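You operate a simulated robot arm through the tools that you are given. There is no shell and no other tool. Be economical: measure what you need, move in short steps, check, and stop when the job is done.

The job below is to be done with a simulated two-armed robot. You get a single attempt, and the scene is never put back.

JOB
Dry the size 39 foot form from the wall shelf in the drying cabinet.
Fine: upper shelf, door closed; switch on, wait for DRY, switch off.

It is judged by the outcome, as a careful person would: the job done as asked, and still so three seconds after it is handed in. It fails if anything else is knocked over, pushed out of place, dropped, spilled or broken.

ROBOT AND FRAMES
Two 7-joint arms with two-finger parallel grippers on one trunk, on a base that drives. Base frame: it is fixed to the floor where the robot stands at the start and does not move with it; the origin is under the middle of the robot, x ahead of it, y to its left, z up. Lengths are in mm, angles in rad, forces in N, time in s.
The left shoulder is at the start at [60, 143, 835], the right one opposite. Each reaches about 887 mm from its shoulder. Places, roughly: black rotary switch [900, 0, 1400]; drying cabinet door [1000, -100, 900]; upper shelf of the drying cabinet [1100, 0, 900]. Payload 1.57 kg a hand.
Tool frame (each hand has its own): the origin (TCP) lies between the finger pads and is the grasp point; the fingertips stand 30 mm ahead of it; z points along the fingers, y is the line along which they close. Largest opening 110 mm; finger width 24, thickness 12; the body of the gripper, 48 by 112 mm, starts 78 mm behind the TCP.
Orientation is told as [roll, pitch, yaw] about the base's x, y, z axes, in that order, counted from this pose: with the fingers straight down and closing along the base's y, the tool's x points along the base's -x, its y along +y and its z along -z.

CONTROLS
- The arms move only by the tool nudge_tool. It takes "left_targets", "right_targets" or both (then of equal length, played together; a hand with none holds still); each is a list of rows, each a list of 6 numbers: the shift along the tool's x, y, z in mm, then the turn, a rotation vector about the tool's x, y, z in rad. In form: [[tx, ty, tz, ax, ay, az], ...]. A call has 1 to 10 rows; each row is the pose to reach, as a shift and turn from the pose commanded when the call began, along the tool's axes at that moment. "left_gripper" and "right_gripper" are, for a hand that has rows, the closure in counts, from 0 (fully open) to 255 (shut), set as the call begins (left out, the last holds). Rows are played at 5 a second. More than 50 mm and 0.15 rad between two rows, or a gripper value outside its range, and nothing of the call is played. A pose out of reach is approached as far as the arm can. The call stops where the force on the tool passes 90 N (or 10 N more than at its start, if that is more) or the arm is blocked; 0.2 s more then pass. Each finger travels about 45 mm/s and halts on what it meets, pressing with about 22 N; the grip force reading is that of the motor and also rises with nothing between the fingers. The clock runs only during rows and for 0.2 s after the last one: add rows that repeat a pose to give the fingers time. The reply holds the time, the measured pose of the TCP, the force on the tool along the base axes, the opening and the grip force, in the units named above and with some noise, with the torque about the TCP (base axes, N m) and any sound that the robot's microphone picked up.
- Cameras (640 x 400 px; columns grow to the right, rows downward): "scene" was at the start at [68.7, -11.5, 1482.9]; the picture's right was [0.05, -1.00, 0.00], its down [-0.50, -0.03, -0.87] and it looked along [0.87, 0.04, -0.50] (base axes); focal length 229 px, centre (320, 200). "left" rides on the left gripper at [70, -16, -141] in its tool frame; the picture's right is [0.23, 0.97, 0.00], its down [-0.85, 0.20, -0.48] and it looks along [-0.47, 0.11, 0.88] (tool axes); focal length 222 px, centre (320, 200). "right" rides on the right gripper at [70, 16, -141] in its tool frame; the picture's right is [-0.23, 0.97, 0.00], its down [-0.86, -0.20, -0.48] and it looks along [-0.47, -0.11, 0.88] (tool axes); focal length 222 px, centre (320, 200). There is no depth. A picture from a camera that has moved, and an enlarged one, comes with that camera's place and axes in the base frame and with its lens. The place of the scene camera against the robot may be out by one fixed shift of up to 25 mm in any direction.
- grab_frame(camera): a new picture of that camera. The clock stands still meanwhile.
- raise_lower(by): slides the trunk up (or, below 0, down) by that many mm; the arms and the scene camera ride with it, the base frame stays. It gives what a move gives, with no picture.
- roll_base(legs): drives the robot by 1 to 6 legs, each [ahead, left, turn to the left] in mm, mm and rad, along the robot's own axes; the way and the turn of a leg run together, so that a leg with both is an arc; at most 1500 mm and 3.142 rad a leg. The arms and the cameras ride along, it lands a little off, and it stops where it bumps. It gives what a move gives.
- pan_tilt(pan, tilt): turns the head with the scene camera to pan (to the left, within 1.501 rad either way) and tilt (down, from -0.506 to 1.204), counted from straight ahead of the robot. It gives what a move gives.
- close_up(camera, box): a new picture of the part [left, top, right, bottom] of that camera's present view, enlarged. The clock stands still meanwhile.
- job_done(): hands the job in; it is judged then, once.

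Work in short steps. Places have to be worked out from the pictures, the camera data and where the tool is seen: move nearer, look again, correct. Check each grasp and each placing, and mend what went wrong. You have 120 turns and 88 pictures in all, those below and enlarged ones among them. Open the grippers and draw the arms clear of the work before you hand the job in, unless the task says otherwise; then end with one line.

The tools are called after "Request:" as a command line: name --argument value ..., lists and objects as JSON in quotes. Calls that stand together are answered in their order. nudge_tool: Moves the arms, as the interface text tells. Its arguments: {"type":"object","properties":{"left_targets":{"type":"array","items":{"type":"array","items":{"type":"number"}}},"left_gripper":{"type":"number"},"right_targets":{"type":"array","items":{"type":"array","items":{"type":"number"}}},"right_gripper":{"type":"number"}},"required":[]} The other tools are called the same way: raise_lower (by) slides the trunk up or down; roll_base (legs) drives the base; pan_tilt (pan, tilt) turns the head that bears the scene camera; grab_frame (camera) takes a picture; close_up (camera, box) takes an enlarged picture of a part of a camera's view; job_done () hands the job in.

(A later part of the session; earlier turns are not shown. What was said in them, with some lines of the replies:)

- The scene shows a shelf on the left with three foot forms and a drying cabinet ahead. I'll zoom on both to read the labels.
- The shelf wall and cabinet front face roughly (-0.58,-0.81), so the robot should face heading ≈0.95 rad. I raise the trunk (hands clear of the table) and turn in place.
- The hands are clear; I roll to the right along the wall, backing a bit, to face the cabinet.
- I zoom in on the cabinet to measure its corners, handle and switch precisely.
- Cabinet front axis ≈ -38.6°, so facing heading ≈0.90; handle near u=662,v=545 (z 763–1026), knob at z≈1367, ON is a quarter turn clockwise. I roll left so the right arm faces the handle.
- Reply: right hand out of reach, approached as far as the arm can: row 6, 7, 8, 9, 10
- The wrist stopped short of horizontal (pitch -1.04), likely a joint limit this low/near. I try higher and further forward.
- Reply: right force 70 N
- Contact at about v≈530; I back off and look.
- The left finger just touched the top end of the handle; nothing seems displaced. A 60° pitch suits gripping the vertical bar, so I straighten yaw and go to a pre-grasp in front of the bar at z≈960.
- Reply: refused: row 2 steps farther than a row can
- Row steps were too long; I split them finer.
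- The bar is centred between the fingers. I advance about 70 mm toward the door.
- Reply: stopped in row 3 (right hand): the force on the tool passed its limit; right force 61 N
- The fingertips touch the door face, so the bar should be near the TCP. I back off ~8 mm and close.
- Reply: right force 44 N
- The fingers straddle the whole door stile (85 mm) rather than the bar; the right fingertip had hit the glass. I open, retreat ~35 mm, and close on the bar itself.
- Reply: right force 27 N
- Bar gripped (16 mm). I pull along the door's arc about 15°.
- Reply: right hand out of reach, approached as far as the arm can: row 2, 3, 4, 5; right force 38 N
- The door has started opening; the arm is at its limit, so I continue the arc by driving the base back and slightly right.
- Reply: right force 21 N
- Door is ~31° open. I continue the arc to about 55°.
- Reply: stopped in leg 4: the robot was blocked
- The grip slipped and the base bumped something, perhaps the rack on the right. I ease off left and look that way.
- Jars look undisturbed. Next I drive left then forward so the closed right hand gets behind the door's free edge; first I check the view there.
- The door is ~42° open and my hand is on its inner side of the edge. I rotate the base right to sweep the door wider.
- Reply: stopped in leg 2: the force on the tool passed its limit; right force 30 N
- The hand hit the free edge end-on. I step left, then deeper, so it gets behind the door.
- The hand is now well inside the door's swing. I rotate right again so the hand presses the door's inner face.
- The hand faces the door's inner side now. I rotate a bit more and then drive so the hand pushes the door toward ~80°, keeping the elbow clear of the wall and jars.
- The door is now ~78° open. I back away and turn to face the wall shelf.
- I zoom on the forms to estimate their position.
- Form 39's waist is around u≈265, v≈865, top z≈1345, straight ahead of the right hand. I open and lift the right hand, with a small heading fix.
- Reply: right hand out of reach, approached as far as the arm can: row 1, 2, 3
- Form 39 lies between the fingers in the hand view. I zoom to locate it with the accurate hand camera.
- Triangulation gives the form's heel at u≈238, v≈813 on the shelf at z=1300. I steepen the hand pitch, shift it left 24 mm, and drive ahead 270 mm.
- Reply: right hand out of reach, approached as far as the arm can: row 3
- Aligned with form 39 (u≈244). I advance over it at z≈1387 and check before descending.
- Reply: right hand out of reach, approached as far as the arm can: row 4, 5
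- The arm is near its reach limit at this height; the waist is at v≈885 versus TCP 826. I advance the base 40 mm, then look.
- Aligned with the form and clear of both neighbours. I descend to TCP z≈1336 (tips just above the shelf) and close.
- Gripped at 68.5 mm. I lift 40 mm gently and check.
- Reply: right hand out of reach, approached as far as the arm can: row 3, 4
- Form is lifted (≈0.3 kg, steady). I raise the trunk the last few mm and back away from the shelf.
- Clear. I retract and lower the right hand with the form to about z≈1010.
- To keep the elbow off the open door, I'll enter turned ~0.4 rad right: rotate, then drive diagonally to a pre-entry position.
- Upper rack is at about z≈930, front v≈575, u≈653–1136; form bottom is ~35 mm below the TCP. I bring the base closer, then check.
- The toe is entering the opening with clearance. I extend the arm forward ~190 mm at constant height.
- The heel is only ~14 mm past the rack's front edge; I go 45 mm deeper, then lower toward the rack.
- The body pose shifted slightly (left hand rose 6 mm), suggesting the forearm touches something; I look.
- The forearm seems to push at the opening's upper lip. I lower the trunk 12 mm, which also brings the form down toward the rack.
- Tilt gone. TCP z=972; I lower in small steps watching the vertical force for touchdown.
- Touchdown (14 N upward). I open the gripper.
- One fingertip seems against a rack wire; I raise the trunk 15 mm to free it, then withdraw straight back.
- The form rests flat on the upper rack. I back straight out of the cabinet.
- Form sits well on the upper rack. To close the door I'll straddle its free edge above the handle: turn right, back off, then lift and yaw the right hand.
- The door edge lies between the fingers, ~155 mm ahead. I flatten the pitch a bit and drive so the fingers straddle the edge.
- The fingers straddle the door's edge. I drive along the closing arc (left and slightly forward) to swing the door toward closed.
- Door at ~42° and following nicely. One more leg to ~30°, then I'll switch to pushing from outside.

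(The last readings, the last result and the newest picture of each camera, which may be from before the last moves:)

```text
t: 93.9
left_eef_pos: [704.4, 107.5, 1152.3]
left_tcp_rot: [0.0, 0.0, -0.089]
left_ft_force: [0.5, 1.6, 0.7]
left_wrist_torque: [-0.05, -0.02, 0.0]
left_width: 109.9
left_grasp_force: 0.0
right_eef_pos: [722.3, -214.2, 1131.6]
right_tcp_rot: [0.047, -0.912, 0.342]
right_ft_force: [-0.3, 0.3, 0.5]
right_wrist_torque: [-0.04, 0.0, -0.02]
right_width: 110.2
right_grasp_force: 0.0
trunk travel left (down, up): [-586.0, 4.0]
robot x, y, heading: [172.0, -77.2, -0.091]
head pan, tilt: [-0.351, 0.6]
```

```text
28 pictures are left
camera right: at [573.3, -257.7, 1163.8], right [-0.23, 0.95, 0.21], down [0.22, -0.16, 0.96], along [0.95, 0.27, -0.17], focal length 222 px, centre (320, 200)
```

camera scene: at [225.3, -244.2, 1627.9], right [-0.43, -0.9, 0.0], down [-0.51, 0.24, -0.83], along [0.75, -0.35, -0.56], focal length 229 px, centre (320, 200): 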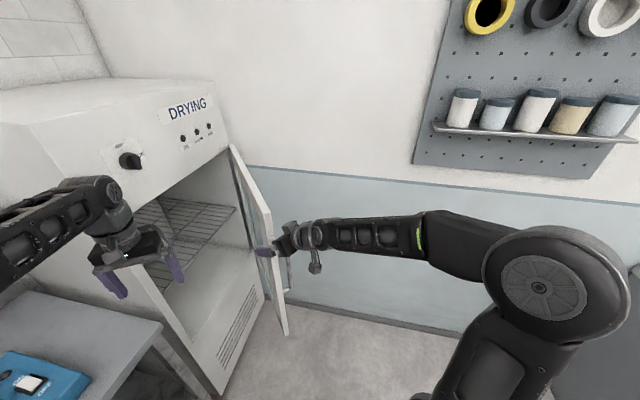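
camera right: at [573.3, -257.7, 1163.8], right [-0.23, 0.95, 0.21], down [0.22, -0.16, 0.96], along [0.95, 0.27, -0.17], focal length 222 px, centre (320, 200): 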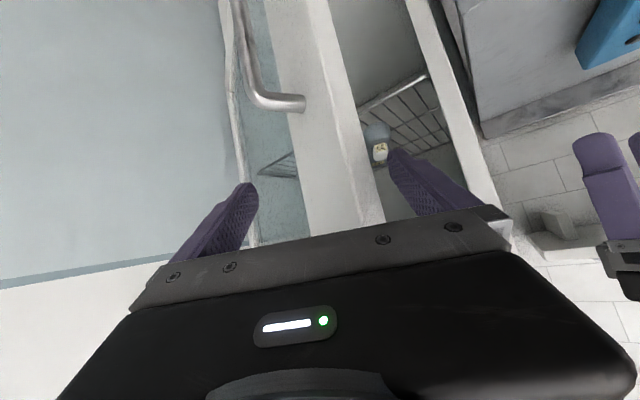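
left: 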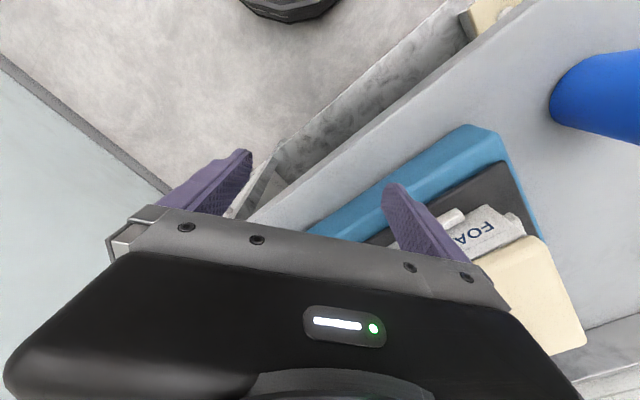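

Good. I withdraw from the edge, swing back right, and turn to face the cabinet for pushing the door shut from outside.

Request:
roll_base --legs '[[-91, -42, 0], [143, -455, 0], [0, 0, 0.8]]'

Request:
nudge_tool --right_targets '[[0, 0, 0, 0, 0, 0], [0, 0, 0, 0, 0, 0], [0, 0, 0, 0, 0, 0], [0, 0, 0, 0, 0, 0], [0, 0, 0, 0, 0, 0], [0, 0, 0, 0, 0, 0]]' --right_gripper 255

Request:
grab_frame --camera "scene"

```text
t: 96.6
left_eef_pos: [659.2, -200.2, 1152.0]
left_tcp_rot: [0.007, 0.015, -0.089]
left_ft_force: [-23.2, -1.2, -5.3]
left_wrist_torque: [0.18, -2.16, -0.41]
left_width: 109.8
left_grasp_force: 0.0
right_eef_pos: [682.2, -524.3, 1132.0]
right_tcp_rot: [0.056, -0.917, 0.34]
right_ft_force: [0.5, -2.1, 0.3]
right_wrist_torque: [0.08, -0.02, 0.07]
right_width: 109.9
right_grasp_force: 0.2
trunk travel left (down, up): [-586.0, 4.0]
robot x, y, heading: [135.5, -385.2, -0.088]
head pan, tilt: [-0.351, 0.6]
stopped in leg 2: the robot was blocked; the commanded pose is now the measured one
```

```text
t: 98.0
left_eef_pos: [659.6, -194.0, 1152.0]
left_tcp_rot: [0.004, 0.013, -0.086]
left_ft_force: [-33.5, 3.9, -13.6]
left_wrist_torque: [-0.12, -2.88, -0.51]
left_width: 110.1
left_grasp_force: 0.0
right_eef_pos: [682.4, -518.8, 1133.1]
right_tcp_rot: [0.048, -0.916, 0.345]
right_ft_force: [-0.6, -0.4, 0.9]
right_wrist_torque: [0.0, 0.03, 0.02]
right_width: 0.1
right_grasp_force: 7.9
trunk travel left (down, up): [-586.0, 4.0]
robot x, y, heading: [137.7, -386.5, -0.089]
head pan, tilt: [-0.351, 0.6]
```

```text
27 pictures are left
camera scene: at [189.8, -436.5, 1628.0], right [-0.43, -0.91, 0.0], down [-0.51, 0.24, -0.83], along [0.75, -0.35, -0.56], focal length 229 px, centre (320, 200)
```

scene: 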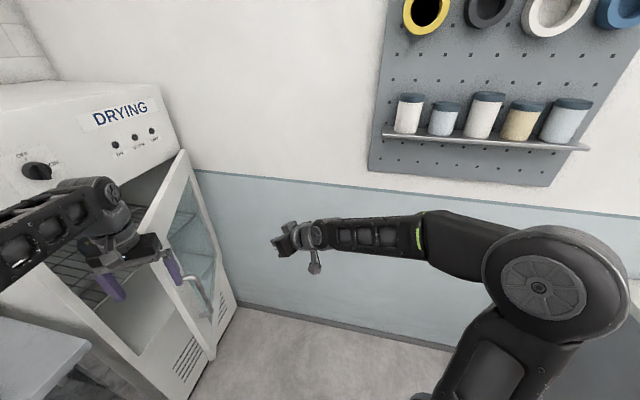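

My left hand touched the door's edge. I back it off down-left, go around, and then turn.

Request:
roll_base --legs '[[-75, -23, 0], [-71, -109, 0], [195, -60, 0], [0, 0, 0.8]]'

Request:
pan_tilt --pan -0.1 --tilt 0.6

Request:
grab_frame --camera "scene"

```text
t: 103.2
left_eef_pos: [397.2, -72.4, 1151.1]
left_tcp_rot: [0.005, 0.01, 0.717]
left_ft_force: [-0.4, 0.0, -0.2]
left_wrist_torque: [0.0, -0.01, 0.0]
left_width: 110.0
left_grasp_force: 0.0
right_eef_pos: [645.7, -282.4, 1131.3]
right_tcp_rot: [0.051, -0.912, 1.145]
right_ft_force: [-0.4, -0.7, 0.5]
right_wrist_torque: [0.03, 0.03, -0.01]
right_width: 0.0
right_grasp_force: 20.9
trunk travel left (down, up): [-586.0, 4.0]
robot x, y, heading: [167.3, -585.2, 0.713]
head pan, tilt: [-0.351, 0.6]
```

```text
t: 104.0
left_eef_pos: [398.5, -72.2, 1150.5]
left_tcp_rot: [0.002, 0.011, 0.717]
left_ft_force: [-0.3, -0.9, -0.5]
left_wrist_torque: [-0.05, 0.0, 0.01]
left_width: 109.9
left_grasp_force: 0.0
right_eef_pos: [644.8, -282.6, 1131.5]
right_tcp_rot: [0.051, -0.915, 1.145]
right_ft_force: [0.1, -0.4, 0.3]
right_wrist_torque: [-0.02, -0.01, -0.02]
right_width: 0.1
right_grasp_force: 21.0
trunk travel left (down, up): [-586.0, 4.0]
robot x, y, heading: [170.9, -587.5, 0.717]
head pan, tilt: [-0.099, 0.6]
```

```text
26 pictures are left
camera scene: at [225.3, -569.7, 1627.9], right [0.58, -0.82, 0.0], down [-0.46, -0.33, -0.83], along [0.67, 0.48, -0.56], focal length 229 px, centre (320, 200)
```

scene: 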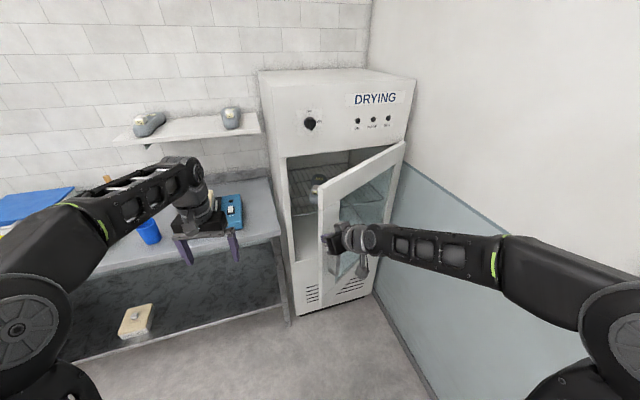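

The right fist is just outside the door's stile. I drive along the closing arc to push the door nearly shut.

Request:
roll_base --legs '[[39, -49, 0], [134, 75, 0], [85, 32, 0]]'

Request:
grab_frame --camera "scene"

```text
t: 106.7
left_eef_pos: [556.3, 140.0, 1150.7]
left_tcp_rot: [0.003, 0.012, 0.719]
left_ft_force: [0.0, 1.0, 0.0]
left_wrist_torque: [-0.01, 0.02, 0.02]
left_width: 110.1
left_grasp_force: 0.0
right_eef_pos: [803.1, -67.4, 1130.6]
right_tcp_rot: [0.052, -0.912, 1.147]
right_ft_force: [-0.1, 0.2, 0.1]
right_wrist_torque: [-0.03, 0.0, -0.03]
right_width: 0.0
right_grasp_force: 21.3
trunk travel left (down, up): [-586.0, 4.0]
robot x, y, heading: [326.6, -371.5, 0.712]
head pan, tilt: [-0.099, 0.6]
```

```text
25 pictures are left
camera scene: at [384.6, -356.1, 1627.8], right [0.58, -0.82, 0.0], down [-0.46, -0.33, -0.82], along [0.67, 0.48, -0.57], focal length 229 px, centre (320, 200)
```

scene: 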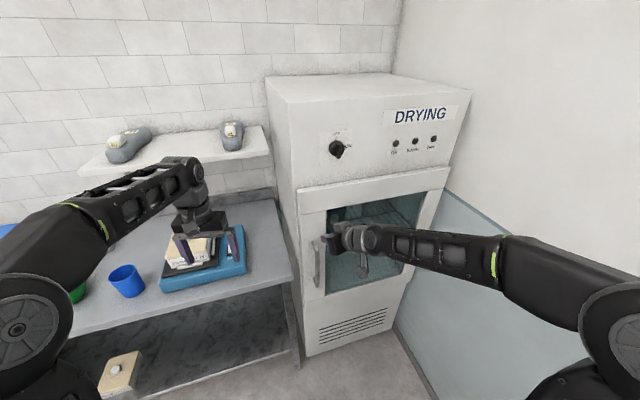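

Door is almost shut; I push a further ~60 mm until it meets the frame.

Request:
roll_base --legs '[[40, 20, 0], [25, 5, 0]]'

Request:
close_up --camera "scene" --box '[260, 60, 480, 360]'

```text
t: 108.1
left_eef_pos: [584.9, 192.7, 1152.4]
left_tcp_rot: [0.007, 0.01, 0.714]
left_ft_force: [-0.3, -0.1, -0.2]
left_wrist_torque: [-0.01, -0.01, 0.0]
left_width: 110.1
left_grasp_force: 0.1
right_eef_pos: [829.2, -19.5, 1134.2]
right_tcp_rot: [0.052, -0.91, 1.144]
right_ft_force: [-10.7, -16.7, 10.6]
right_wrist_torque: [0.06, -0.09, -0.09]
right_width: 0.0
right_grasp_force: 20.9
trunk travel left (down, up): [-586.0, 4.0]
robot x, y, heading: [354.7, -315.0, 0.713]
head pan, tilt: [-0.099, 0.6]
stopped in leg 2: the force on the tool passed its limit (the readings are from after the stop); the commanded pose is now the measured one
```

```text
1.33 times, centred on (370, 210) of scene
camera zoom: at [410.6, -304.7, 1628.0], right [0.57, -0.82, 0.0], down [-0.46, -0.32, -0.83], along [0.68, 0.48, -0.56], focal length 306 px, centre (253, 187)
```

zoom: 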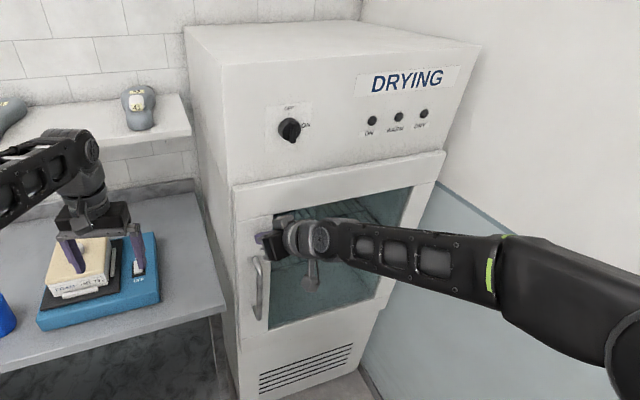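

Door is shut (firm stop, tip at the face). Now the switch: I back off, square up to the cabinet, and raise and level the right hand, opening the gripper.

Request:
roll_base --legs '[[-140, -26, 0], [0, 0, 0.185], [0, -170, 0]]'

Request:
nudge_tool --right_targets '[[-31, 0, -24, 0.068, -0.092, 0.028], [-62, 0, -48, 0.137, -0.183, 0.057], [-93, 0, -72, 0.205, -0.275, 0.085], [-124, 0, -96, 0.273, -0.367, 0.113], [-155, 0, -120, 0.342, -0.458, 0.142], [-186, 0, -144, 0.41, -0.55, 0.17], [-186, 0, -144, 0.41, -0.55, 0.17]]' --right_gripper 0

Request:
grab_frame --camera "right"

Request:
grab_frame --camera "scene"

```text
t: 111.2
left_eef_pos: [524.5, 15.2, 1150.6]
left_tcp_rot: [0.004, 0.011, 0.905]
left_ft_force: [0.4, -0.4, -0.1]
left_wrist_torque: [0.03, 0.01, -0.03]
left_width: 110.0
left_grasp_force: 0.1
right_eef_pos: [805.2, -147.5, 1132.0]
right_tcp_rot: [0.055, -0.908, 1.332]
right_ft_force: [0.3, -0.6, 0.1]
right_wrist_torque: [0.01, 0.02, 0.02]
right_width: 0.0
right_grasp_force: 21.4
trunk travel left (down, up): [-586.0, 4.0]
robot x, y, heading: [395.6, -533.6, 0.9]
head pan, tilt: [-0.099, 0.6]
```

```text
t: 112.8
left_eef_pos: [524.5, 14.2, 1150.3]
left_tcp_rot: [0.003, 0.011, 0.906]
left_ft_force: [0.1, 0.1, -0.5]
left_wrist_torque: [0.0, -0.01, -0.02]
left_width: 110.1
left_grasp_force: 0.1
right_eef_pos: [813.2, -151.2, 1368.2]
right_tcp_rot: [0.29, -1.449, 0.65]
right_ft_force: [0.4, 0.2, 0.4]
right_wrist_torque: [0.03, 0.03, -0.04]
right_width: 110.0
right_grasp_force: 0.0
trunk travel left (down, up): [-586.0, 4.0]
robot x, y, heading: [397.3, -531.8, 0.901]
head pan, tilt: [-0.099, 0.6]
```

```text
23 pictures are left
camera right: at [711.3, -259.6, 1317.4], right [-0.76, 0.59, 0.26], down [-0.04, -0.44, 0.9], along [0.65, 0.68, 0.36], focal length 222 px, centre (320, 200)
```

right: 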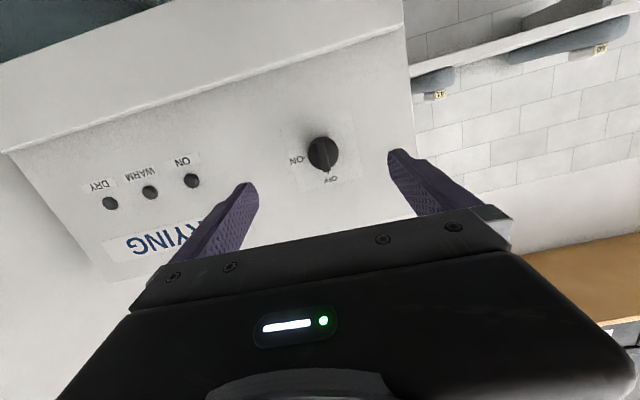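

```text
22 pictures are left
camera scene: at [446.0, -508.0, 1627.9], right [0.72, -0.69, 0.0], down [-0.39, -0.41, -0.83], along [0.57, 0.59, -0.56], focal length 229 px, centre (320, 200)
```

scene: 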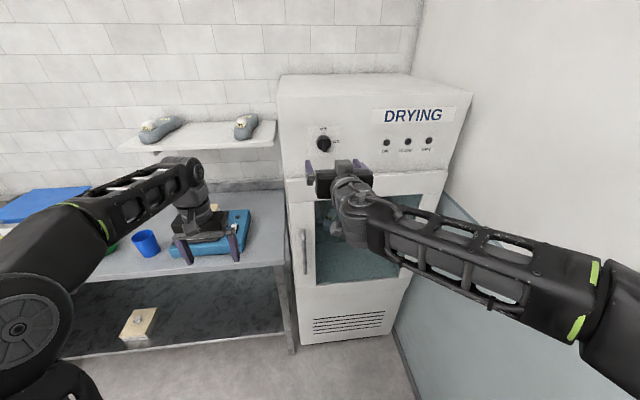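

The hand is level, facing the knob (estimated u≈725, z≈1364). I zoom in on the knob to see its shape.

Request:
close_up --camera "right" --box '[270, 115, 370, 195]'

```text
5.00 times, centred on (320, 155) of right
camera zoom: at [711.3, -259.6, 1317.4], right [-0.76, 0.59, 0.26], down [-0.04, -0.44, 0.9], along [0.65, 0.68, 0.36], focal length 1111 px, centre (320, 425)
```

zoom: 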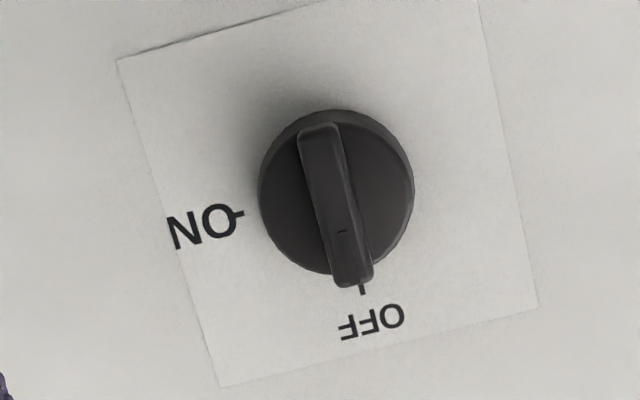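

Bar knob, ~45 mm across. I level the tool fully and advance 80 mm, centred on the knob.

Request:
nudge_tool --right_targets '[[-4, 0, 27, 0, -0.04, 0], [-7, 1, 54, 0, -0.08, 0], [-10, 1, 80, 0, -0.115, 0]]'

Request:
grab_frame --camera "right"

```text
t: 113.6
left_eef_pos: [525.3, 15.8, 1149.4]
left_tcp_rot: [0.003, 0.012, 0.906]
left_ft_force: [-0.1, -1.3, -0.3]
left_wrist_torque: [-0.03, -0.01, -0.03]
left_width: 109.7
left_grasp_force: 0.1
right_eef_pos: [859.8, -84.4, 1369.3]
right_tcp_rot: [1.427, -1.535, -0.487]
right_ft_force: [0.6, 0.2, -0.4]
right_wrist_torque: [-0.01, -0.02, 0.0]
right_width: 109.8
right_grasp_force: 0.1
trunk travel left (down, up): [-586.0, 4.0]
robot x, y, heading: [397.8, -528.5, 0.903]
head pan, tilt: [-0.099, 0.6]
```

```text
20 pictures are left
camera right: at [762.2, -186.6, 1301.1], right [-0.78, 0.57, 0.26], down [-0.1, -0.52, 0.85], along [0.62, 0.64, 0.46], focal length 222 px, centre (320, 200)
```

right: 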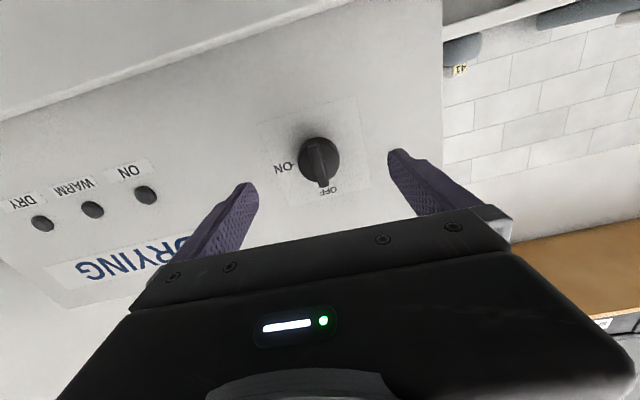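

Two views put the knob near u≈723, v≈555, z≈1373. I advance further in small steps until contact or 70 mm.

Request:
nudge_tool --right_targets '[[-2, 0, 20, 0, 0, 0], [-4, 0, 40, 0, 0, 0], [-4, 0, 55, 0, 0, 0]]'

Request:
grab_frame --camera "right"

```text
t: 114.4
left_eef_pos: [525.6, 15.1, 1150.1]
left_tcp_rot: [0.005, 0.012, 0.905]
left_ft_force: [0.6, 1.2, -0.7]
left_wrist_torque: [0.0, 0.01, 0.0]
left_width: 110.1
left_grasp_force: 0.1
right_eef_pos: [891.7, -36.7, 1373.9]
right_tcp_rot: [1.428, -1.536, -0.491]
right_ft_force: [-0.2, -0.5, -0.3]
right_wrist_torque: [-0.03, -0.03, -0.01]
right_width: 110.3
right_grasp_force: 0.0
trunk travel left (down, up): [-586.0, 4.0]
robot x, y, heading: [394.6, -534.1, 0.898]
head pan, tilt: [-0.099, 0.6]
```

```text
19 pictures are left
camera right: at [793.6, -141.1, 1305.2], right [-0.78, 0.57, 0.26], down [-0.1, -0.52, 0.85], along [0.62, 0.64, 0.46], focal length 222 px, centre (320, 200)
```

right: 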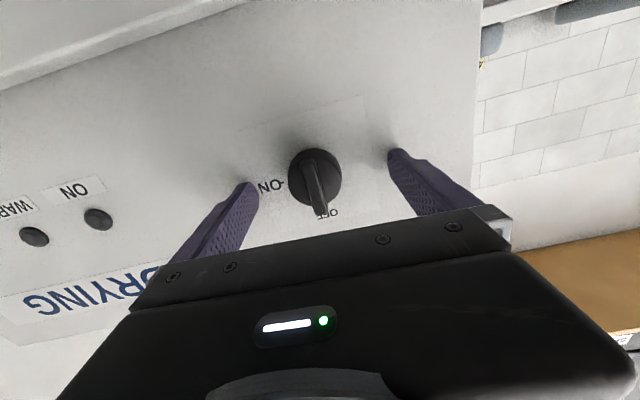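

Tips are near the panel, with the bar centred within ~3 mm. I fine-adjust and close.

Request:
nudge_tool --right_targets '[[3, -2, 0, 0, 0, 0], [3, -2, 0, 0, 0, 0], [3, -2, 0, 0, 0, 0], [3, -2, 0, 0, 0, 0], [3, -2, 0, 0, 0, 0], [3, -2, 0, 0, 0, 0], [3, -2, 0, 0, 0, 0], [3, -2, 0, 0, 0, 0]]' --right_gripper 255

Request:
grab_frame --camera "right"

```text
t: 116.2
left_eef_pos: [526.3, 16.1, 1150.5]
left_tcp_rot: [0.004, 0.013, 0.906]
left_ft_force: [-0.3, -0.5, -0.3]
left_wrist_torque: [-0.02, 0.02, 0.0]
left_width: 110.0
left_grasp_force: 0.0
right_eef_pos: [895.5, -39.4, 1368.6]
right_tcp_rot: [1.443, -1.536, -0.507]
right_ft_force: [3.4, -2.4, 0.3]
right_wrist_torque: [-0.02, -0.01, -0.32]
right_width: 43.6
right_grasp_force: 45.3
trunk travel left (down, up): [-586.0, 4.0]
robot x, y, heading: [396.3, -531.9, 0.904]
head pan, tilt: [-0.099, 0.6]
```

```text
18 pictures are left
camera right: at [796.3, -143.0, 1301.7], right [-0.78, 0.57, 0.26], down [-0.1, -0.52, 0.85], along [0.62, 0.64, 0.46], focal length 222 px, centre (320, 200)
```

right: 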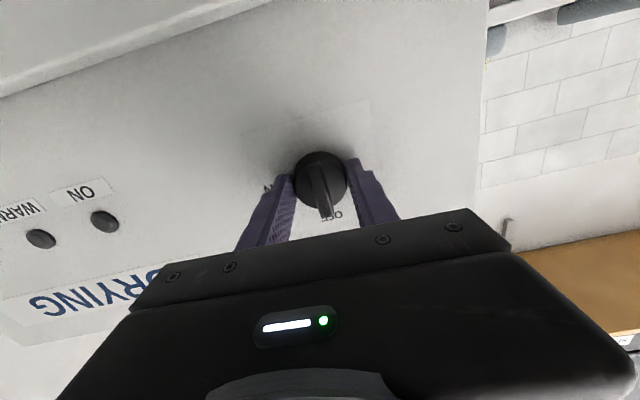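

The fingers clamped the disc (43.6 mm). I open a bit, retreat 16 mm, and close on the bar.

Request:
nudge_tool --right_targets '[[0, 0, 0, 0, 0, 0], [0, 0, 0, 0, 0, 0], [0, 0, -8, 0, 0, 0], [0, 0, -16, 0, 0, 0]]' --right_gripper 110

Request:
nudge_tool --right_targets '[[0, 0, 0, 0, 0, 0], [0, 0, 0, 0, 0, 0], [0, 0, 0, 0, 0, 0], [0, 0, 0, 0, 0, 0], [0, 0, 0, 0, 0, 0]]' --right_gripper 255

Request:
grab_frame --camera "right"

```text
t: 117.2
left_eef_pos: [523.6, 15.3, 1151.2]
left_tcp_rot: [0.004, 0.013, 0.905]
left_ft_force: [0.1, -0.7, -0.6]
left_wrist_torque: [0.01, -0.03, -0.01]
left_width: 109.8
left_grasp_force: 0.1
right_eef_pos: [883.8, -52.1, 1369.7]
right_tcp_rot: [1.444, -1.534, -0.506]
right_ft_force: [-0.3, 0.4, -0.6]
right_wrist_torque: [-0.03, 0.03, 0.01]
right_width: 62.7
right_grasp_force: 0.1
trunk travel left (down, up): [-586.0, 4.0]
robot x, y, heading: [396.4, -532.8, 0.903]
head pan, tilt: [-0.099, 0.6]
```

```text
t: 118.4
left_eef_pos: [525.9, 14.1, 1150.0]
left_tcp_rot: [0.004, 0.013, 0.907]
left_ft_force: [0.5, -0.6, -0.1]
left_wrist_torque: [0.0, 0.03, 0.01]
left_width: 110.1
left_grasp_force: 0.1
right_eef_pos: [884.7, -52.7, 1369.9]
right_tcp_rot: [1.444, -1.535, -0.505]
right_ft_force: [1.5, -2.5, -0.9]
right_wrist_torque: [-0.04, 0.06, -0.24]
right_width: 40.9
right_grasp_force: 44.7
trunk travel left (down, up): [-586.0, 4.0]
robot x, y, heading: [398.8, -533.1, 0.901]
head pan, tilt: [-0.099, 0.6]
```

```text
17 pictures are left
camera right: at [786.4, -156.2, 1302.1], right [-0.78, 0.57, 0.26], down [-0.1, -0.52, 0.85], along [0.62, 0.64, 0.46], focal length 222 px, centre (320, 200)
```

right: 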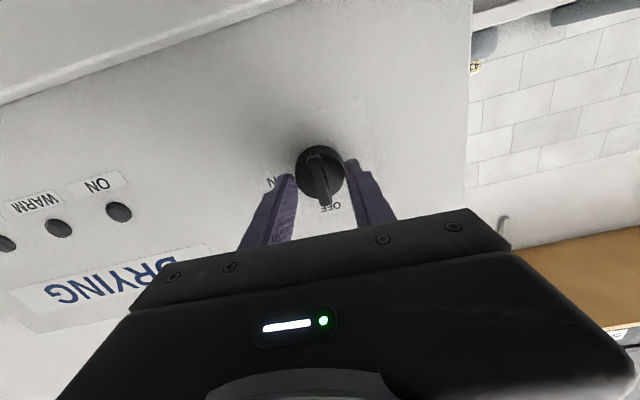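

Still on the disc rim; I retreat another 10 mm and close again.

Request:
nudge_tool --right_targets '[[0, 0, 0, 0, 0, 0], [0, 0, -5, 0, 0, 0], [0, 0, -10, 0, 0, 0]]' --right_gripper 110

Request:
nudge_tool --right_targets '[[0, 0, 0, 0, 0, 0], [0, 0, 0, 0, 0, 0], [0, 0, 0, 0, 0, 0], [0, 0, 0, 0, 0, 0], [0, 0, 0, 0, 0, 0]]' --right_gripper 255

Request:
grab_frame --camera "right"

```text
t: 119.2
left_eef_pos: [524.2, 15.4, 1150.7]
left_tcp_rot: [0.002, 0.012, 0.906]
left_ft_force: [-0.1, -0.6, 0.4]
left_wrist_torque: [-0.02, -0.02, 0.02]
left_width: 110.0
left_grasp_force: 0.0
right_eef_pos: [877.0, -61.0, 1370.1]
right_tcp_rot: [1.433, -1.537, -0.493]
right_ft_force: [0.4, 0.0, -0.1]
right_wrist_torque: [-0.02, -0.01, -0.01]
right_width: 62.8
right_grasp_force: 0.0
trunk travel left (down, up): [-586.0, 4.0]
robot x, y, heading: [397.4, -531.2, 0.904]
head pan, tilt: [-0.099, 0.6]
```

```text
t: 120.4
left_eef_pos: [525.4, 15.0, 1151.5]
left_tcp_rot: [0.004, 0.012, 0.907]
left_ft_force: [-0.1, -0.6, 0.3]
left_wrist_torque: [0.0, 0.01, -0.03]
left_width: 110.1
left_grasp_force: 0.1
right_eef_pos: [878.3, -59.9, 1368.8]
right_tcp_rot: [1.439, -1.536, -0.5]
right_ft_force: [2.6, -0.8, -0.8]
right_wrist_torque: [-0.05, 0.02, -0.23]
right_width: 10.9
right_grasp_force: 28.6
trunk travel left (down, up): [-586.0, 4.0]
robot x, y, heading: [396.3, -536.3, 0.901]
head pan, tilt: [-0.099, 0.6]
```

```text
16 pictures are left
camera right: at [780.2, -164.0, 1301.2], right [-0.78, 0.57, 0.26], down [-0.1, -0.52, 0.85], along [0.62, 0.64, 0.46], focal length 222 px, centre (320, 200)
```

right: 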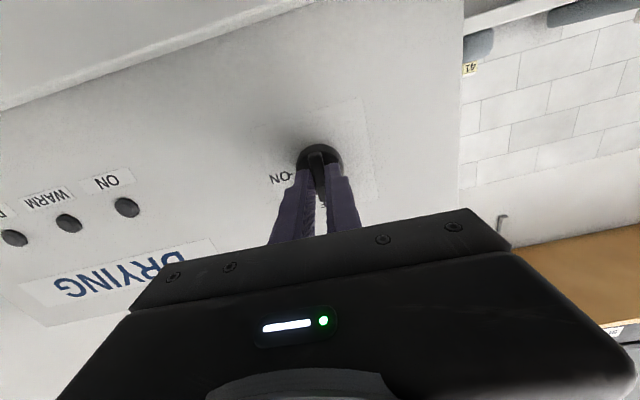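

The bar is gripped (10.9 mm). I turn clockwise about the tool axis toward ON.

Request:
nudge_tool --right_targets '[[0, 0, 0, 0, 0, 0.14], [0, 0, 0, 0, 0, 0.28], [0, 0, 0, 0, 0, 0.42], [0, 0, 0, 0, 0, 0.56], [0, 0, 0, 0, 0, 0.7], [0, 0, 0, 0, 0, 0.84], [0, 0, 0, 0, 0, 0.98], [0, 0, 0, 0, 0, 1.12], [0, 0, 0, 0, 0, 1.26], [0, 0, 0, 0, 0, 1.4]]'

Request:
close_up --camera "scene" --box '[280, 80, 480, 220]'

```text
t: 122.6
left_eef_pos: [525.1, 14.4, 1152.3]
left_tcp_rot: [0.003, 0.011, 0.907]
left_ft_force: [1.0, 1.3, -0.4]
left_wrist_torque: [-0.03, -0.03, -0.02]
left_width: 110.1
left_grasp_force: 0.0
right_eef_pos: [877.2, -61.2, 1369.8]
right_tcp_rot: [1.568, -0.133, -0.63]
right_ft_force: [6.8, 1.6, 17.3]
right_wrist_torque: [0.31, -0.19, 0.68]
right_width: 10.8
right_grasp_force: 28.8
trunk travel left (down, up): [-586.0, 4.0]
robot x, y, heading: [397.3, -532.6, 0.901]
head pan, tilt: [-0.099, 0.6]
```

```text
2.86 times, centred on (380, 150) of scene
camera zoom: at [446.1, -508.9, 1628.0], right [0.72, -0.69, 0.0], down [-0.39, -0.41, -0.83], along [0.57, 0.59, -0.56], focal length 655 px, centre (149, 343)
```

zoom: 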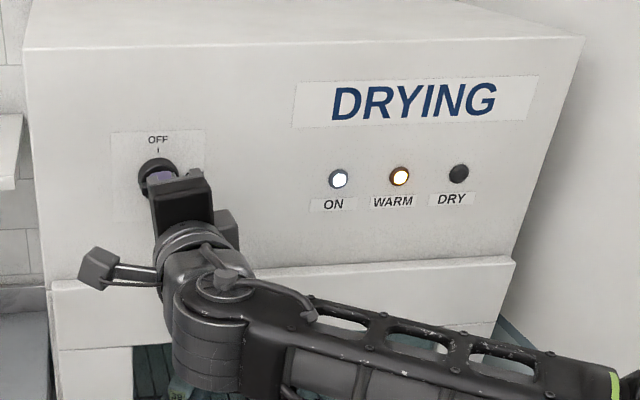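

ON and WARM lamps are lit. I keep the grip and wait for DRY.

Request:
nudge_tool --right_targets '[[0, 0, 0, 0, 0, 0], [0, 0, 0, 0, 0, 0], [0, 0, 0, 0, 0, 0], [0, 0, 0, 0, 0, 0], [0, 0, 0, 0, 0, 0], [0, 0, 0, 0, 0, 0], [0, 0, 0, 0, 0, 0], [0, 0, 0, 0, 0, 0], [0, 0, 0, 0, 0, 0], [0, 0, 0, 0, 0, 0]]'

Request:
nudge_tool --right_targets '[[0, 0, 0, 0, 0, 0], [0, 0, 0, 0, 0, 0], [0, 0, 0, 0, 0, 0], [0, 0, 0, 0, 0, 0], [0, 0, 0, 0, 0, 0], [0, 0, 0, 0, 0, 0], [0, 0, 0, 0, 0, 0], [0, 0, 0, 0, 0, 0], [0, 0, 0, 0, 0, 0], [0, 0, 0, 0, 0, 0]]'

Request:
nudge_tool --right_targets '[[0, 0, 0, 0, 0, 0], [0, 0, 0, 0, 0, 0], [0, 0, 0, 0, 0, 0], [0, 0, 0, 0, 0, 0], [0, 0, 0, 0, 0, 0], [0, 0, 0, 0, 0, 0], [0, 0, 0, 0, 0, 0], [0, 0, 0, 0, 0, 0], [0, 0, 0, 0, 0, 0], [0, 0, 0, 0, 0, 0]]'

Request:
close_up --camera "scene" --box '[280, 80, 480, 220]'

```text
t: 124.8
left_eef_pos: [524.4, 15.2, 1150.3]
left_tcp_rot: [0.004, 0.013, 0.906]
left_ft_force: [-1.0, -0.7, 0.1]
left_wrist_torque: [-0.02, 0.01, -0.03]
left_width: 110.1
left_grasp_force: 0.2
right_eef_pos: [877.1, -61.1, 1370.2]
right_tcp_rot: [1.572, -0.137, -0.633]
right_ft_force: [7.0, 3.7, 22.2]
right_wrist_torque: [0.46, -0.3, 0.47]
right_width: 11.2
right_grasp_force: 28.4
trunk travel left (down, up): [-586.0, 4.0]
robot x, y, heading: [391.6, -534.4, 0.901]
head pan, tilt: [-0.099, 0.6]
```

```text
t: 127.0
left_eef_pos: [524.0, 15.0, 1152.3]
left_tcp_rot: [0.004, 0.01, 0.906]
left_ft_force: [0.0, 0.5, -0.1]
left_wrist_torque: [0.01, -0.01, -0.01]
left_width: 109.9
left_grasp_force: 0.1
right_eef_pos: [877.9, -61.3, 1370.2]
right_tcp_rot: [1.57, -0.138, -0.632]
right_ft_force: [5.7, 3.8, 23.0]
right_wrist_torque: [0.46, -0.37, 0.01]
right_width: 10.9
right_grasp_force: 28.8
trunk travel left (down, up): [-586.0, 4.0]
robot x, y, heading: [391.2, -530.1, 0.904]
head pan, tilt: [-0.099, 0.6]
```

```text
t: 129.2
left_eef_pos: [524.6, 13.4, 1150.7]
left_tcp_rot: [0.003, 0.009, 0.905]
left_ft_force: [0.9, 0.3, -0.4]
left_wrist_torque: [-0.01, 0.01, 0.01]
left_width: 109.9
left_grasp_force: 0.1
right_eef_pos: [878.6, -61.5, 1370.7]
right_tcp_rot: [1.571, -0.139, -0.632]
right_ft_force: [5.4, 3.9, 22.6]
right_wrist_torque: [0.54, -0.38, -0.2]
right_width: 10.8
right_grasp_force: 28.6
trunk travel left (down, up): [-586.0, 4.0]
robot x, y, heading: [397.6, -531.4, 0.904]
head pan, tilt: [-0.099, 0.6]
```

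```text
2.86 times, centred on (380, 150) of scene
camera zoom: at [445.2, -508.9, 1628.0], right [0.72, -0.69, 0.0], down [-0.39, -0.41, -0.83], along [0.57, 0.59, -0.56], focal length 655 px, centre (149, 343)
```

zoom: 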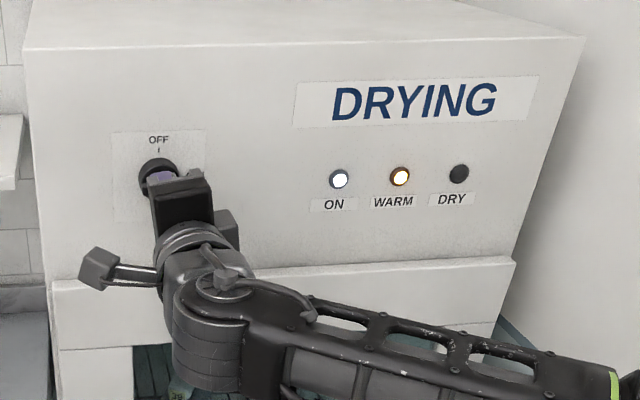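

Still WARM; I keep waiting, with more holds per look.

Request:
nudge_tool --right_targets '[[0, 0, 0, 0, 0, 0], [0, 0, 0, 0, 0, 0], [0, 0, 0, 0, 0, 0], [0, 0, 0, 0, 0, 0], [0, 0, 0, 0, 0, 0], [0, 0, 0, 0, 0, 0], [0, 0, 0, 0, 0, 0], [0, 0, 0, 0, 0, 0], [0, 0, 0, 0, 0, 0], [0, 0, 0, 0, 0, 0]]'

Request:
nudge_tool --right_targets '[[0, 0, 0, 0, 0, 0], [0, 0, 0, 0, 0, 0], [0, 0, 0, 0, 0, 0], [0, 0, 0, 0, 0, 0], [0, 0, 0, 0, 0, 0], [0, 0, 0, 0, 0, 0], [0, 0, 0, 0, 0, 0], [0, 0, 0, 0, 0, 0], [0, 0, 0, 0, 0, 0], [0, 0, 0, 0, 0, 0]]'

Request:
nudge_tool --right_targets '[[0, 0, 0, 0, 0, 0], [0, 0, 0, 0, 0, 0], [0, 0, 0, 0, 0, 0], [0, 0, 0, 0, 0, 0], [0, 0, 0, 0, 0, 0], [0, 0, 0, 0, 0, 0], [0, 0, 0, 0, 0, 0], [0, 0, 0, 0, 0, 0], [0, 0, 0, 0, 0, 0], [0, 0, 0, 0, 0, 0]]'

Request:
nudge_tool --right_targets '[[0, 0, 0, 0, 0, 0], [0, 0, 0, 0, 0, 0], [0, 0, 0, 0, 0, 0], [0, 0, 0, 0, 0, 0], [0, 0, 0, 0, 0, 0], [0, 0, 0, 0, 0, 0], [0, 0, 0, 0, 0, 0], [0, 0, 0, 0, 0, 0], [0, 0, 0, 0, 0, 0], [0, 0, 0, 0, 0, 0]]'

Request:
close_up --camera "scene" --box '[280, 80, 480, 220]'

```text
t: 131.4
left_eef_pos: [524.6, 16.0, 1152.1]
left_tcp_rot: [0.005, 0.011, 0.906]
left_ft_force: [0.4, 0.0, -0.4]
left_wrist_torque: [0.03, -0.02, -0.01]
left_width: 109.9
left_grasp_force: 0.1
right_eef_pos: [878.1, -59.4, 1369.6]
right_tcp_rot: [1.57, -0.138, -0.632]
right_ft_force: [5.2, 4.5, 23.0]
right_wrist_torque: [0.53, -0.39, -0.11]
right_width: 10.5
right_grasp_force: 28.1
trunk travel left (down, up): [-586.0, 4.0]
robot x, y, heading: [392.4, -536.2, 0.903]
head pan, tilt: [-0.099, 0.6]
```

```text
t: 133.6
left_eef_pos: [524.1, 14.5, 1151.3]
left_tcp_rot: [0.003, 0.009, 0.905]
left_ft_force: [-0.4, 0.6, -0.1]
left_wrist_torque: [0.01, 0.03, 0.0]
left_width: 109.7
left_grasp_force: 0.1
right_eef_pos: [878.8, -61.3, 1370.3]
right_tcp_rot: [1.57, -0.138, -0.632]
right_ft_force: [6.4, 3.6, 23.2]
right_wrist_torque: [0.53, -0.35, -0.1]
right_width: 10.8
right_grasp_force: 28.8
trunk travel left (down, up): [-586.0, 4.0]
robot x, y, heading: [395.3, -533.5, 0.905]
head pan, tilt: [-0.099, 0.6]
```

```text
t: 135.8
left_eef_pos: [524.5, 13.4, 1151.9]
left_tcp_rot: [0.003, 0.01, 0.905]
left_ft_force: [0.1, 0.2, -0.1]
left_wrist_torque: [0.01, -0.01, -0.03]
left_width: 110.1
left_grasp_force: 0.1
right_eef_pos: [878.4, -60.4, 1368.8]
right_tcp_rot: [1.57, -0.138, -0.632]
right_ft_force: [5.8, 3.7, 23.7]
right_wrist_torque: [0.52, -0.34, -0.09]
right_width: 10.8
right_grasp_force: 28.3
trunk travel left (down, up): [-586.0, 4.0]
robot x, y, heading: [392.7, -527.8, 0.904]
head pan, tilt: [-0.099, 0.6]
```

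```text
t: 138.0
left_eef_pos: [524.1, 14.8, 1150.7]
left_tcp_rot: [0.003, 0.01, 0.905]
left_ft_force: [0.1, -0.1, -1.0]
left_wrist_torque: [-0.01, 0.02, -0.02]
left_width: 110.0
left_grasp_force: 0.0
right_eef_pos: [878.7, -60.8, 1370.1]
right_tcp_rot: [1.573, -0.138, -0.631]
right_ft_force: [4.9, 3.8, 24.7]
right_wrist_torque: [0.49, -0.37, -0.08]
right_width: 10.9
right_grasp_force: 28.7
trunk travel left (down, up): [-586.0, 4.0]
robot x, y, heading: [395.0, -533.4, 0.902]
head pan, tilt: [-0.099, 0.6]
```

```text
2.86 times, centred on (380, 150) of scene
camera zoom: at [445.2, -509.0, 1628.0], right [0.72, -0.69, 0.0], down [-0.39, -0.41, -0.83], along [0.57, 0.59, -0.56], focal length 655 px, centre (149, 343)
```

zoom: 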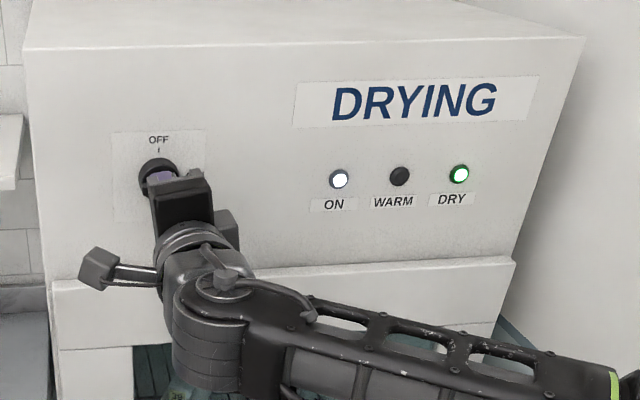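

DRY is lit. I turn the switch back counter-clockwise to OFF.

Request:
nudge_tool --right_targets '[[0, 0, 0, 0, 0, -0.14], [0, 0, 0, 0, 0, -0.28], [0, 0, 0, 0, 0, -0.42], [0, 0, 0, 0, 0, -0.56], [0, 0, 0, 0, 0, -0.7], [0, 0, 0, 0, 0, -0.84], [0, 0, 0, 0, 0, -0.98], [0, 0, 0, 0, 0, -1.12], [0, 0, 0, 0, 0, -1.26], [0, 0, 0, 0, 0, -1.4]]'

Request:
close_up --camera "scene" --box '[280, 80, 480, 220]'

```text
t: 140.2
left_eef_pos: [524.8, 14.9, 1151.8]
left_tcp_rot: [0.003, 0.011, 0.908]
left_ft_force: [0.8, -0.1, -0.2]
left_wrist_torque: [-0.03, 0.01, -0.01]
left_width: 110.1
left_grasp_force: 0.1
right_eef_pos: [878.5, -60.7, 1369.6]
right_tcp_rot: [1.441, -1.538, -0.505]
right_ft_force: [1.5, 1.2, 13.0]
right_wrist_torque: [0.11, -0.05, -0.17]
right_width: 11.1
right_grasp_force: 28.8
trunk travel left (down, up): [-586.0, 4.0]
robot x, y, heading: [394.9, -533.8, 0.903]
head pan, tilt: [-0.099, 0.6]
```

```text
2.86 times, centred on (380, 150) of scene
camera zoom: at [444.9, -508.5, 1627.9], right [0.72, -0.69, 0.0], down [-0.39, -0.41, -0.83], along [0.57, 0.59, -0.56], focal length 655 px, centre (149, 343)
```

zoom: 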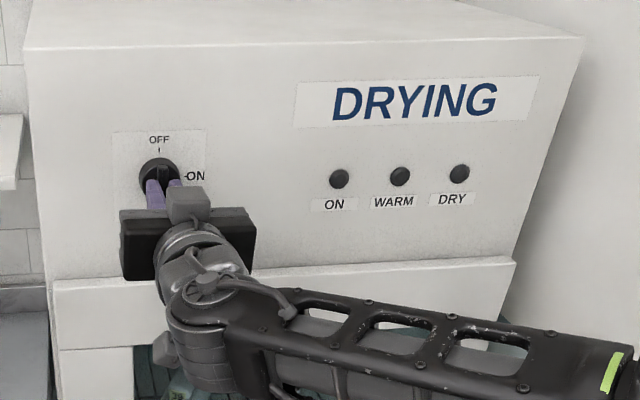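

Lamps are off. I open the gripper, retreat from the knob, and back the base away.

Request:
nudge_tool --right_targets '[[0, 0, 0, 0, 0, 0], [0, 0, 0, 0, 0, 0], [0, 0, 0, 0, 0, 0], [0, 0, -20, 0, 0, 0], [0, 0, -50, 0, 0, 0], [0, 0, -80, 0, 0, 0]]' --right_gripper 0

Request:
roll_base --legs '[[-120, 0, 0], [0, 200, 0]]'

Request:
pan_tilt --pan -0.2 --tilt 0.6

Request:
grab_frame --camera "scene"

```text
t: 141.6
left_eef_pos: [524.5, 15.2, 1152.7]
left_tcp_rot: [0.004, 0.011, 0.905]
left_ft_force: [-0.1, 0.4, 0.0]
left_wrist_torque: [-0.03, -0.04, 0.0]
left_width: 109.7
left_grasp_force: 0.0
right_eef_pos: [829.4, -124.9, 1367.2]
right_tcp_rot: [1.476, -1.538, -0.539]
right_ft_force: [-0.8, 0.0, -0.3]
right_wrist_torque: [-0.01, 0.04, 0.01]
right_width: 109.9
right_grasp_force: 0.0
trunk travel left (down, up): [-586.0, 4.0]
robot x, y, heading: [393.7, -531.0, 0.9]
head pan, tilt: [-0.099, 0.6]
```

```text
t: 144.0
left_eef_pos: [291.9, 47.6, 1150.0]
left_tcp_rot: [0.004, 0.013, 0.909]
left_ft_force: [-0.6, 0.4, -0.1]
left_wrist_torque: [-0.03, 0.0, -0.02]
left_width: 110.0
left_grasp_force: 0.1
right_eef_pos: [598.3, -91.0, 1366.7]
right_tcp_rot: [1.435, -1.537, -0.493]
right_ft_force: [-1.0, 0.0, 0.0]
right_wrist_torque: [0.0, 0.04, -0.03]
right_width: 110.0
right_grasp_force: 0.2
trunk travel left (down, up): [-586.0, 4.0]
robot x, y, heading: [164.4, -498.2, 0.904]
head pan, tilt: [-0.099, 0.6]
```

```text
t: 144.7
left_eef_pos: [292.9, 48.1, 1150.4]
left_tcp_rot: [0.003, 0.012, 0.91]
left_ft_force: [-0.2, -0.6, -0.1]
left_wrist_torque: [0.0, 0.0, 0.01]
left_width: 110.0
left_grasp_force: 0.0
right_eef_pos: [599.1, -90.5, 1366.6]
right_tcp_rot: [1.444, -1.534, -0.502]
right_ft_force: [0.6, -0.9, -0.3]
right_wrist_torque: [0.01, -0.01, 0.03]
right_width: 109.9
right_grasp_force: 0.1
trunk travel left (down, up): [-586.0, 4.0]
robot x, y, heading: [165.9, -498.9, 0.905]
head pan, tilt: [-0.201, 0.6]
```

```text
11 pictures are left
camera scene: at [221.8, -482.3, 1627.9], right [0.65, -0.76, 0.0], down [-0.43, -0.37, -0.82], along [0.63, 0.54, -0.57], focal length 229 px, centre (320, 200)
```

scene: 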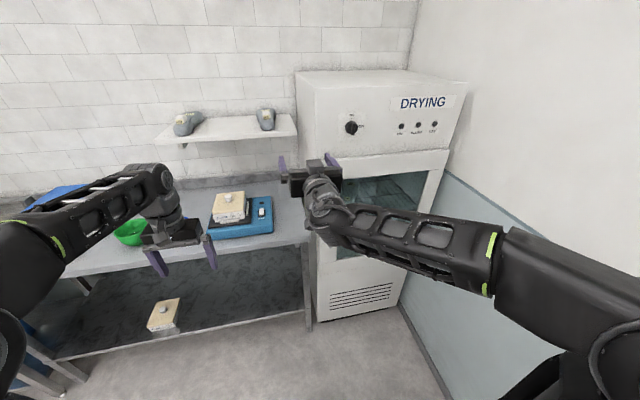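

I zoom in to verify that the door is fully closed, the knob is at OFF and the form is inside.

Request:
roll_base --legs '[[0, 150, 0]]'

Request:
pan_tilt --pan -0.6 --tilt 0.5

Request:
grab_frame --camera "scene"

```text
t: 146.1
left_eef_pos: [172.7, 142.8, 1150.4]
left_tcp_rot: [0.0, 0.011, 0.91]
left_ft_force: [-0.8, 0.9, -0.7]
left_wrist_torque: [-0.02, -0.03, -0.02]
left_width: 109.8
left_grasp_force: 0.1
right_eef_pos: [478.7, 3.0, 1367.5]
right_tcp_rot: [1.435, -1.538, -0.495]
right_ft_force: [-1.5, 0.7, -0.6]
right_wrist_torque: [0.04, 0.0, -0.05]
right_width: 110.1
right_grasp_force: 0.0
trunk travel left (down, up): [-586.0, 4.0]
robot x, y, heading: [45.5, -405.9, 0.903]
head pan, tilt: [-0.201, 0.6]
```

```text
t: 146.9
left_eef_pos: [172.4, 142.1, 1149.4]
left_tcp_rot: [0.003, 0.012, 0.909]
left_ft_force: [0.0, -0.1, 0.5]
left_wrist_torque: [0.03, 0.0, 0.03]
left_width: 109.7
left_grasp_force: 0.0
right_eef_pos: [479.3, 1.9, 1366.1]
right_tcp_rot: [1.442, -1.536, -0.5]
right_ft_force: [-0.7, 0.1, 0.1]
right_wrist_torque: [0.04, -0.02, 0.0]
right_width: 109.9
right_grasp_force: 0.0
trunk travel left (down, up): [-586.0, 4.0]
robot x, y, heading: [46.3, -403.9, 0.907]
head pan, tilt: [-0.6, 0.499]
```

```text
10 pictures are left
camera scene: at [121.1, -418.0, 1637.0], right [0.3, -0.95, 0.0], down [-0.46, -0.14, -0.88], along [0.84, 0.26, -0.48], focal length 229 px, centre (320, 200)
```

scene: 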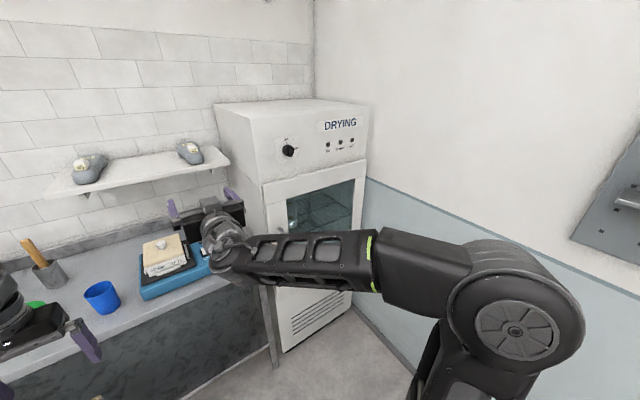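

Request:
close_up --camera "scene" --box '[205, 95, 385, 245]'

```text
2.67 times, centred on (295, 170) of scene
camera zoom: at [121.1, -418.0, 1637.0], right [0.3, -0.95, 0.0], down [-0.46, -0.14, -0.88], along [0.84, 0.26, -0.48], focal length 611 px, centre (387, 280)
```

zoom: 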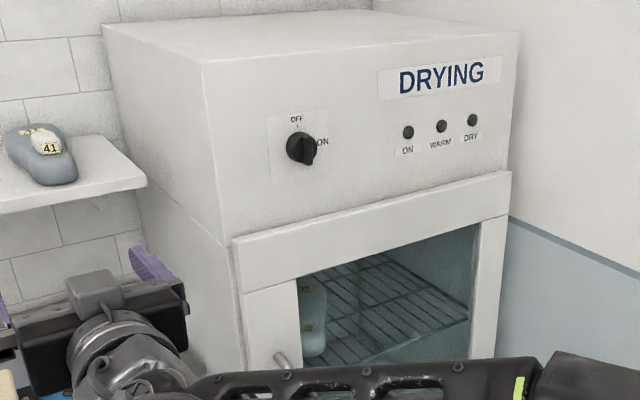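

The door sits flush, the knob is at OFF with all lamps dark, form 39 is on the upper rack, and both arms are clear. I hand the job in.

Request:
job_done

```text
The job is handed in.
```

The size 39 foot form is dried and still on the cabinet's upper shelf; the door is closed and I switched off after DRY lit. Along the way the base bumped something near the jar rack and my left hand touched the door edge, but the pictures show nothing moved or knocked over.
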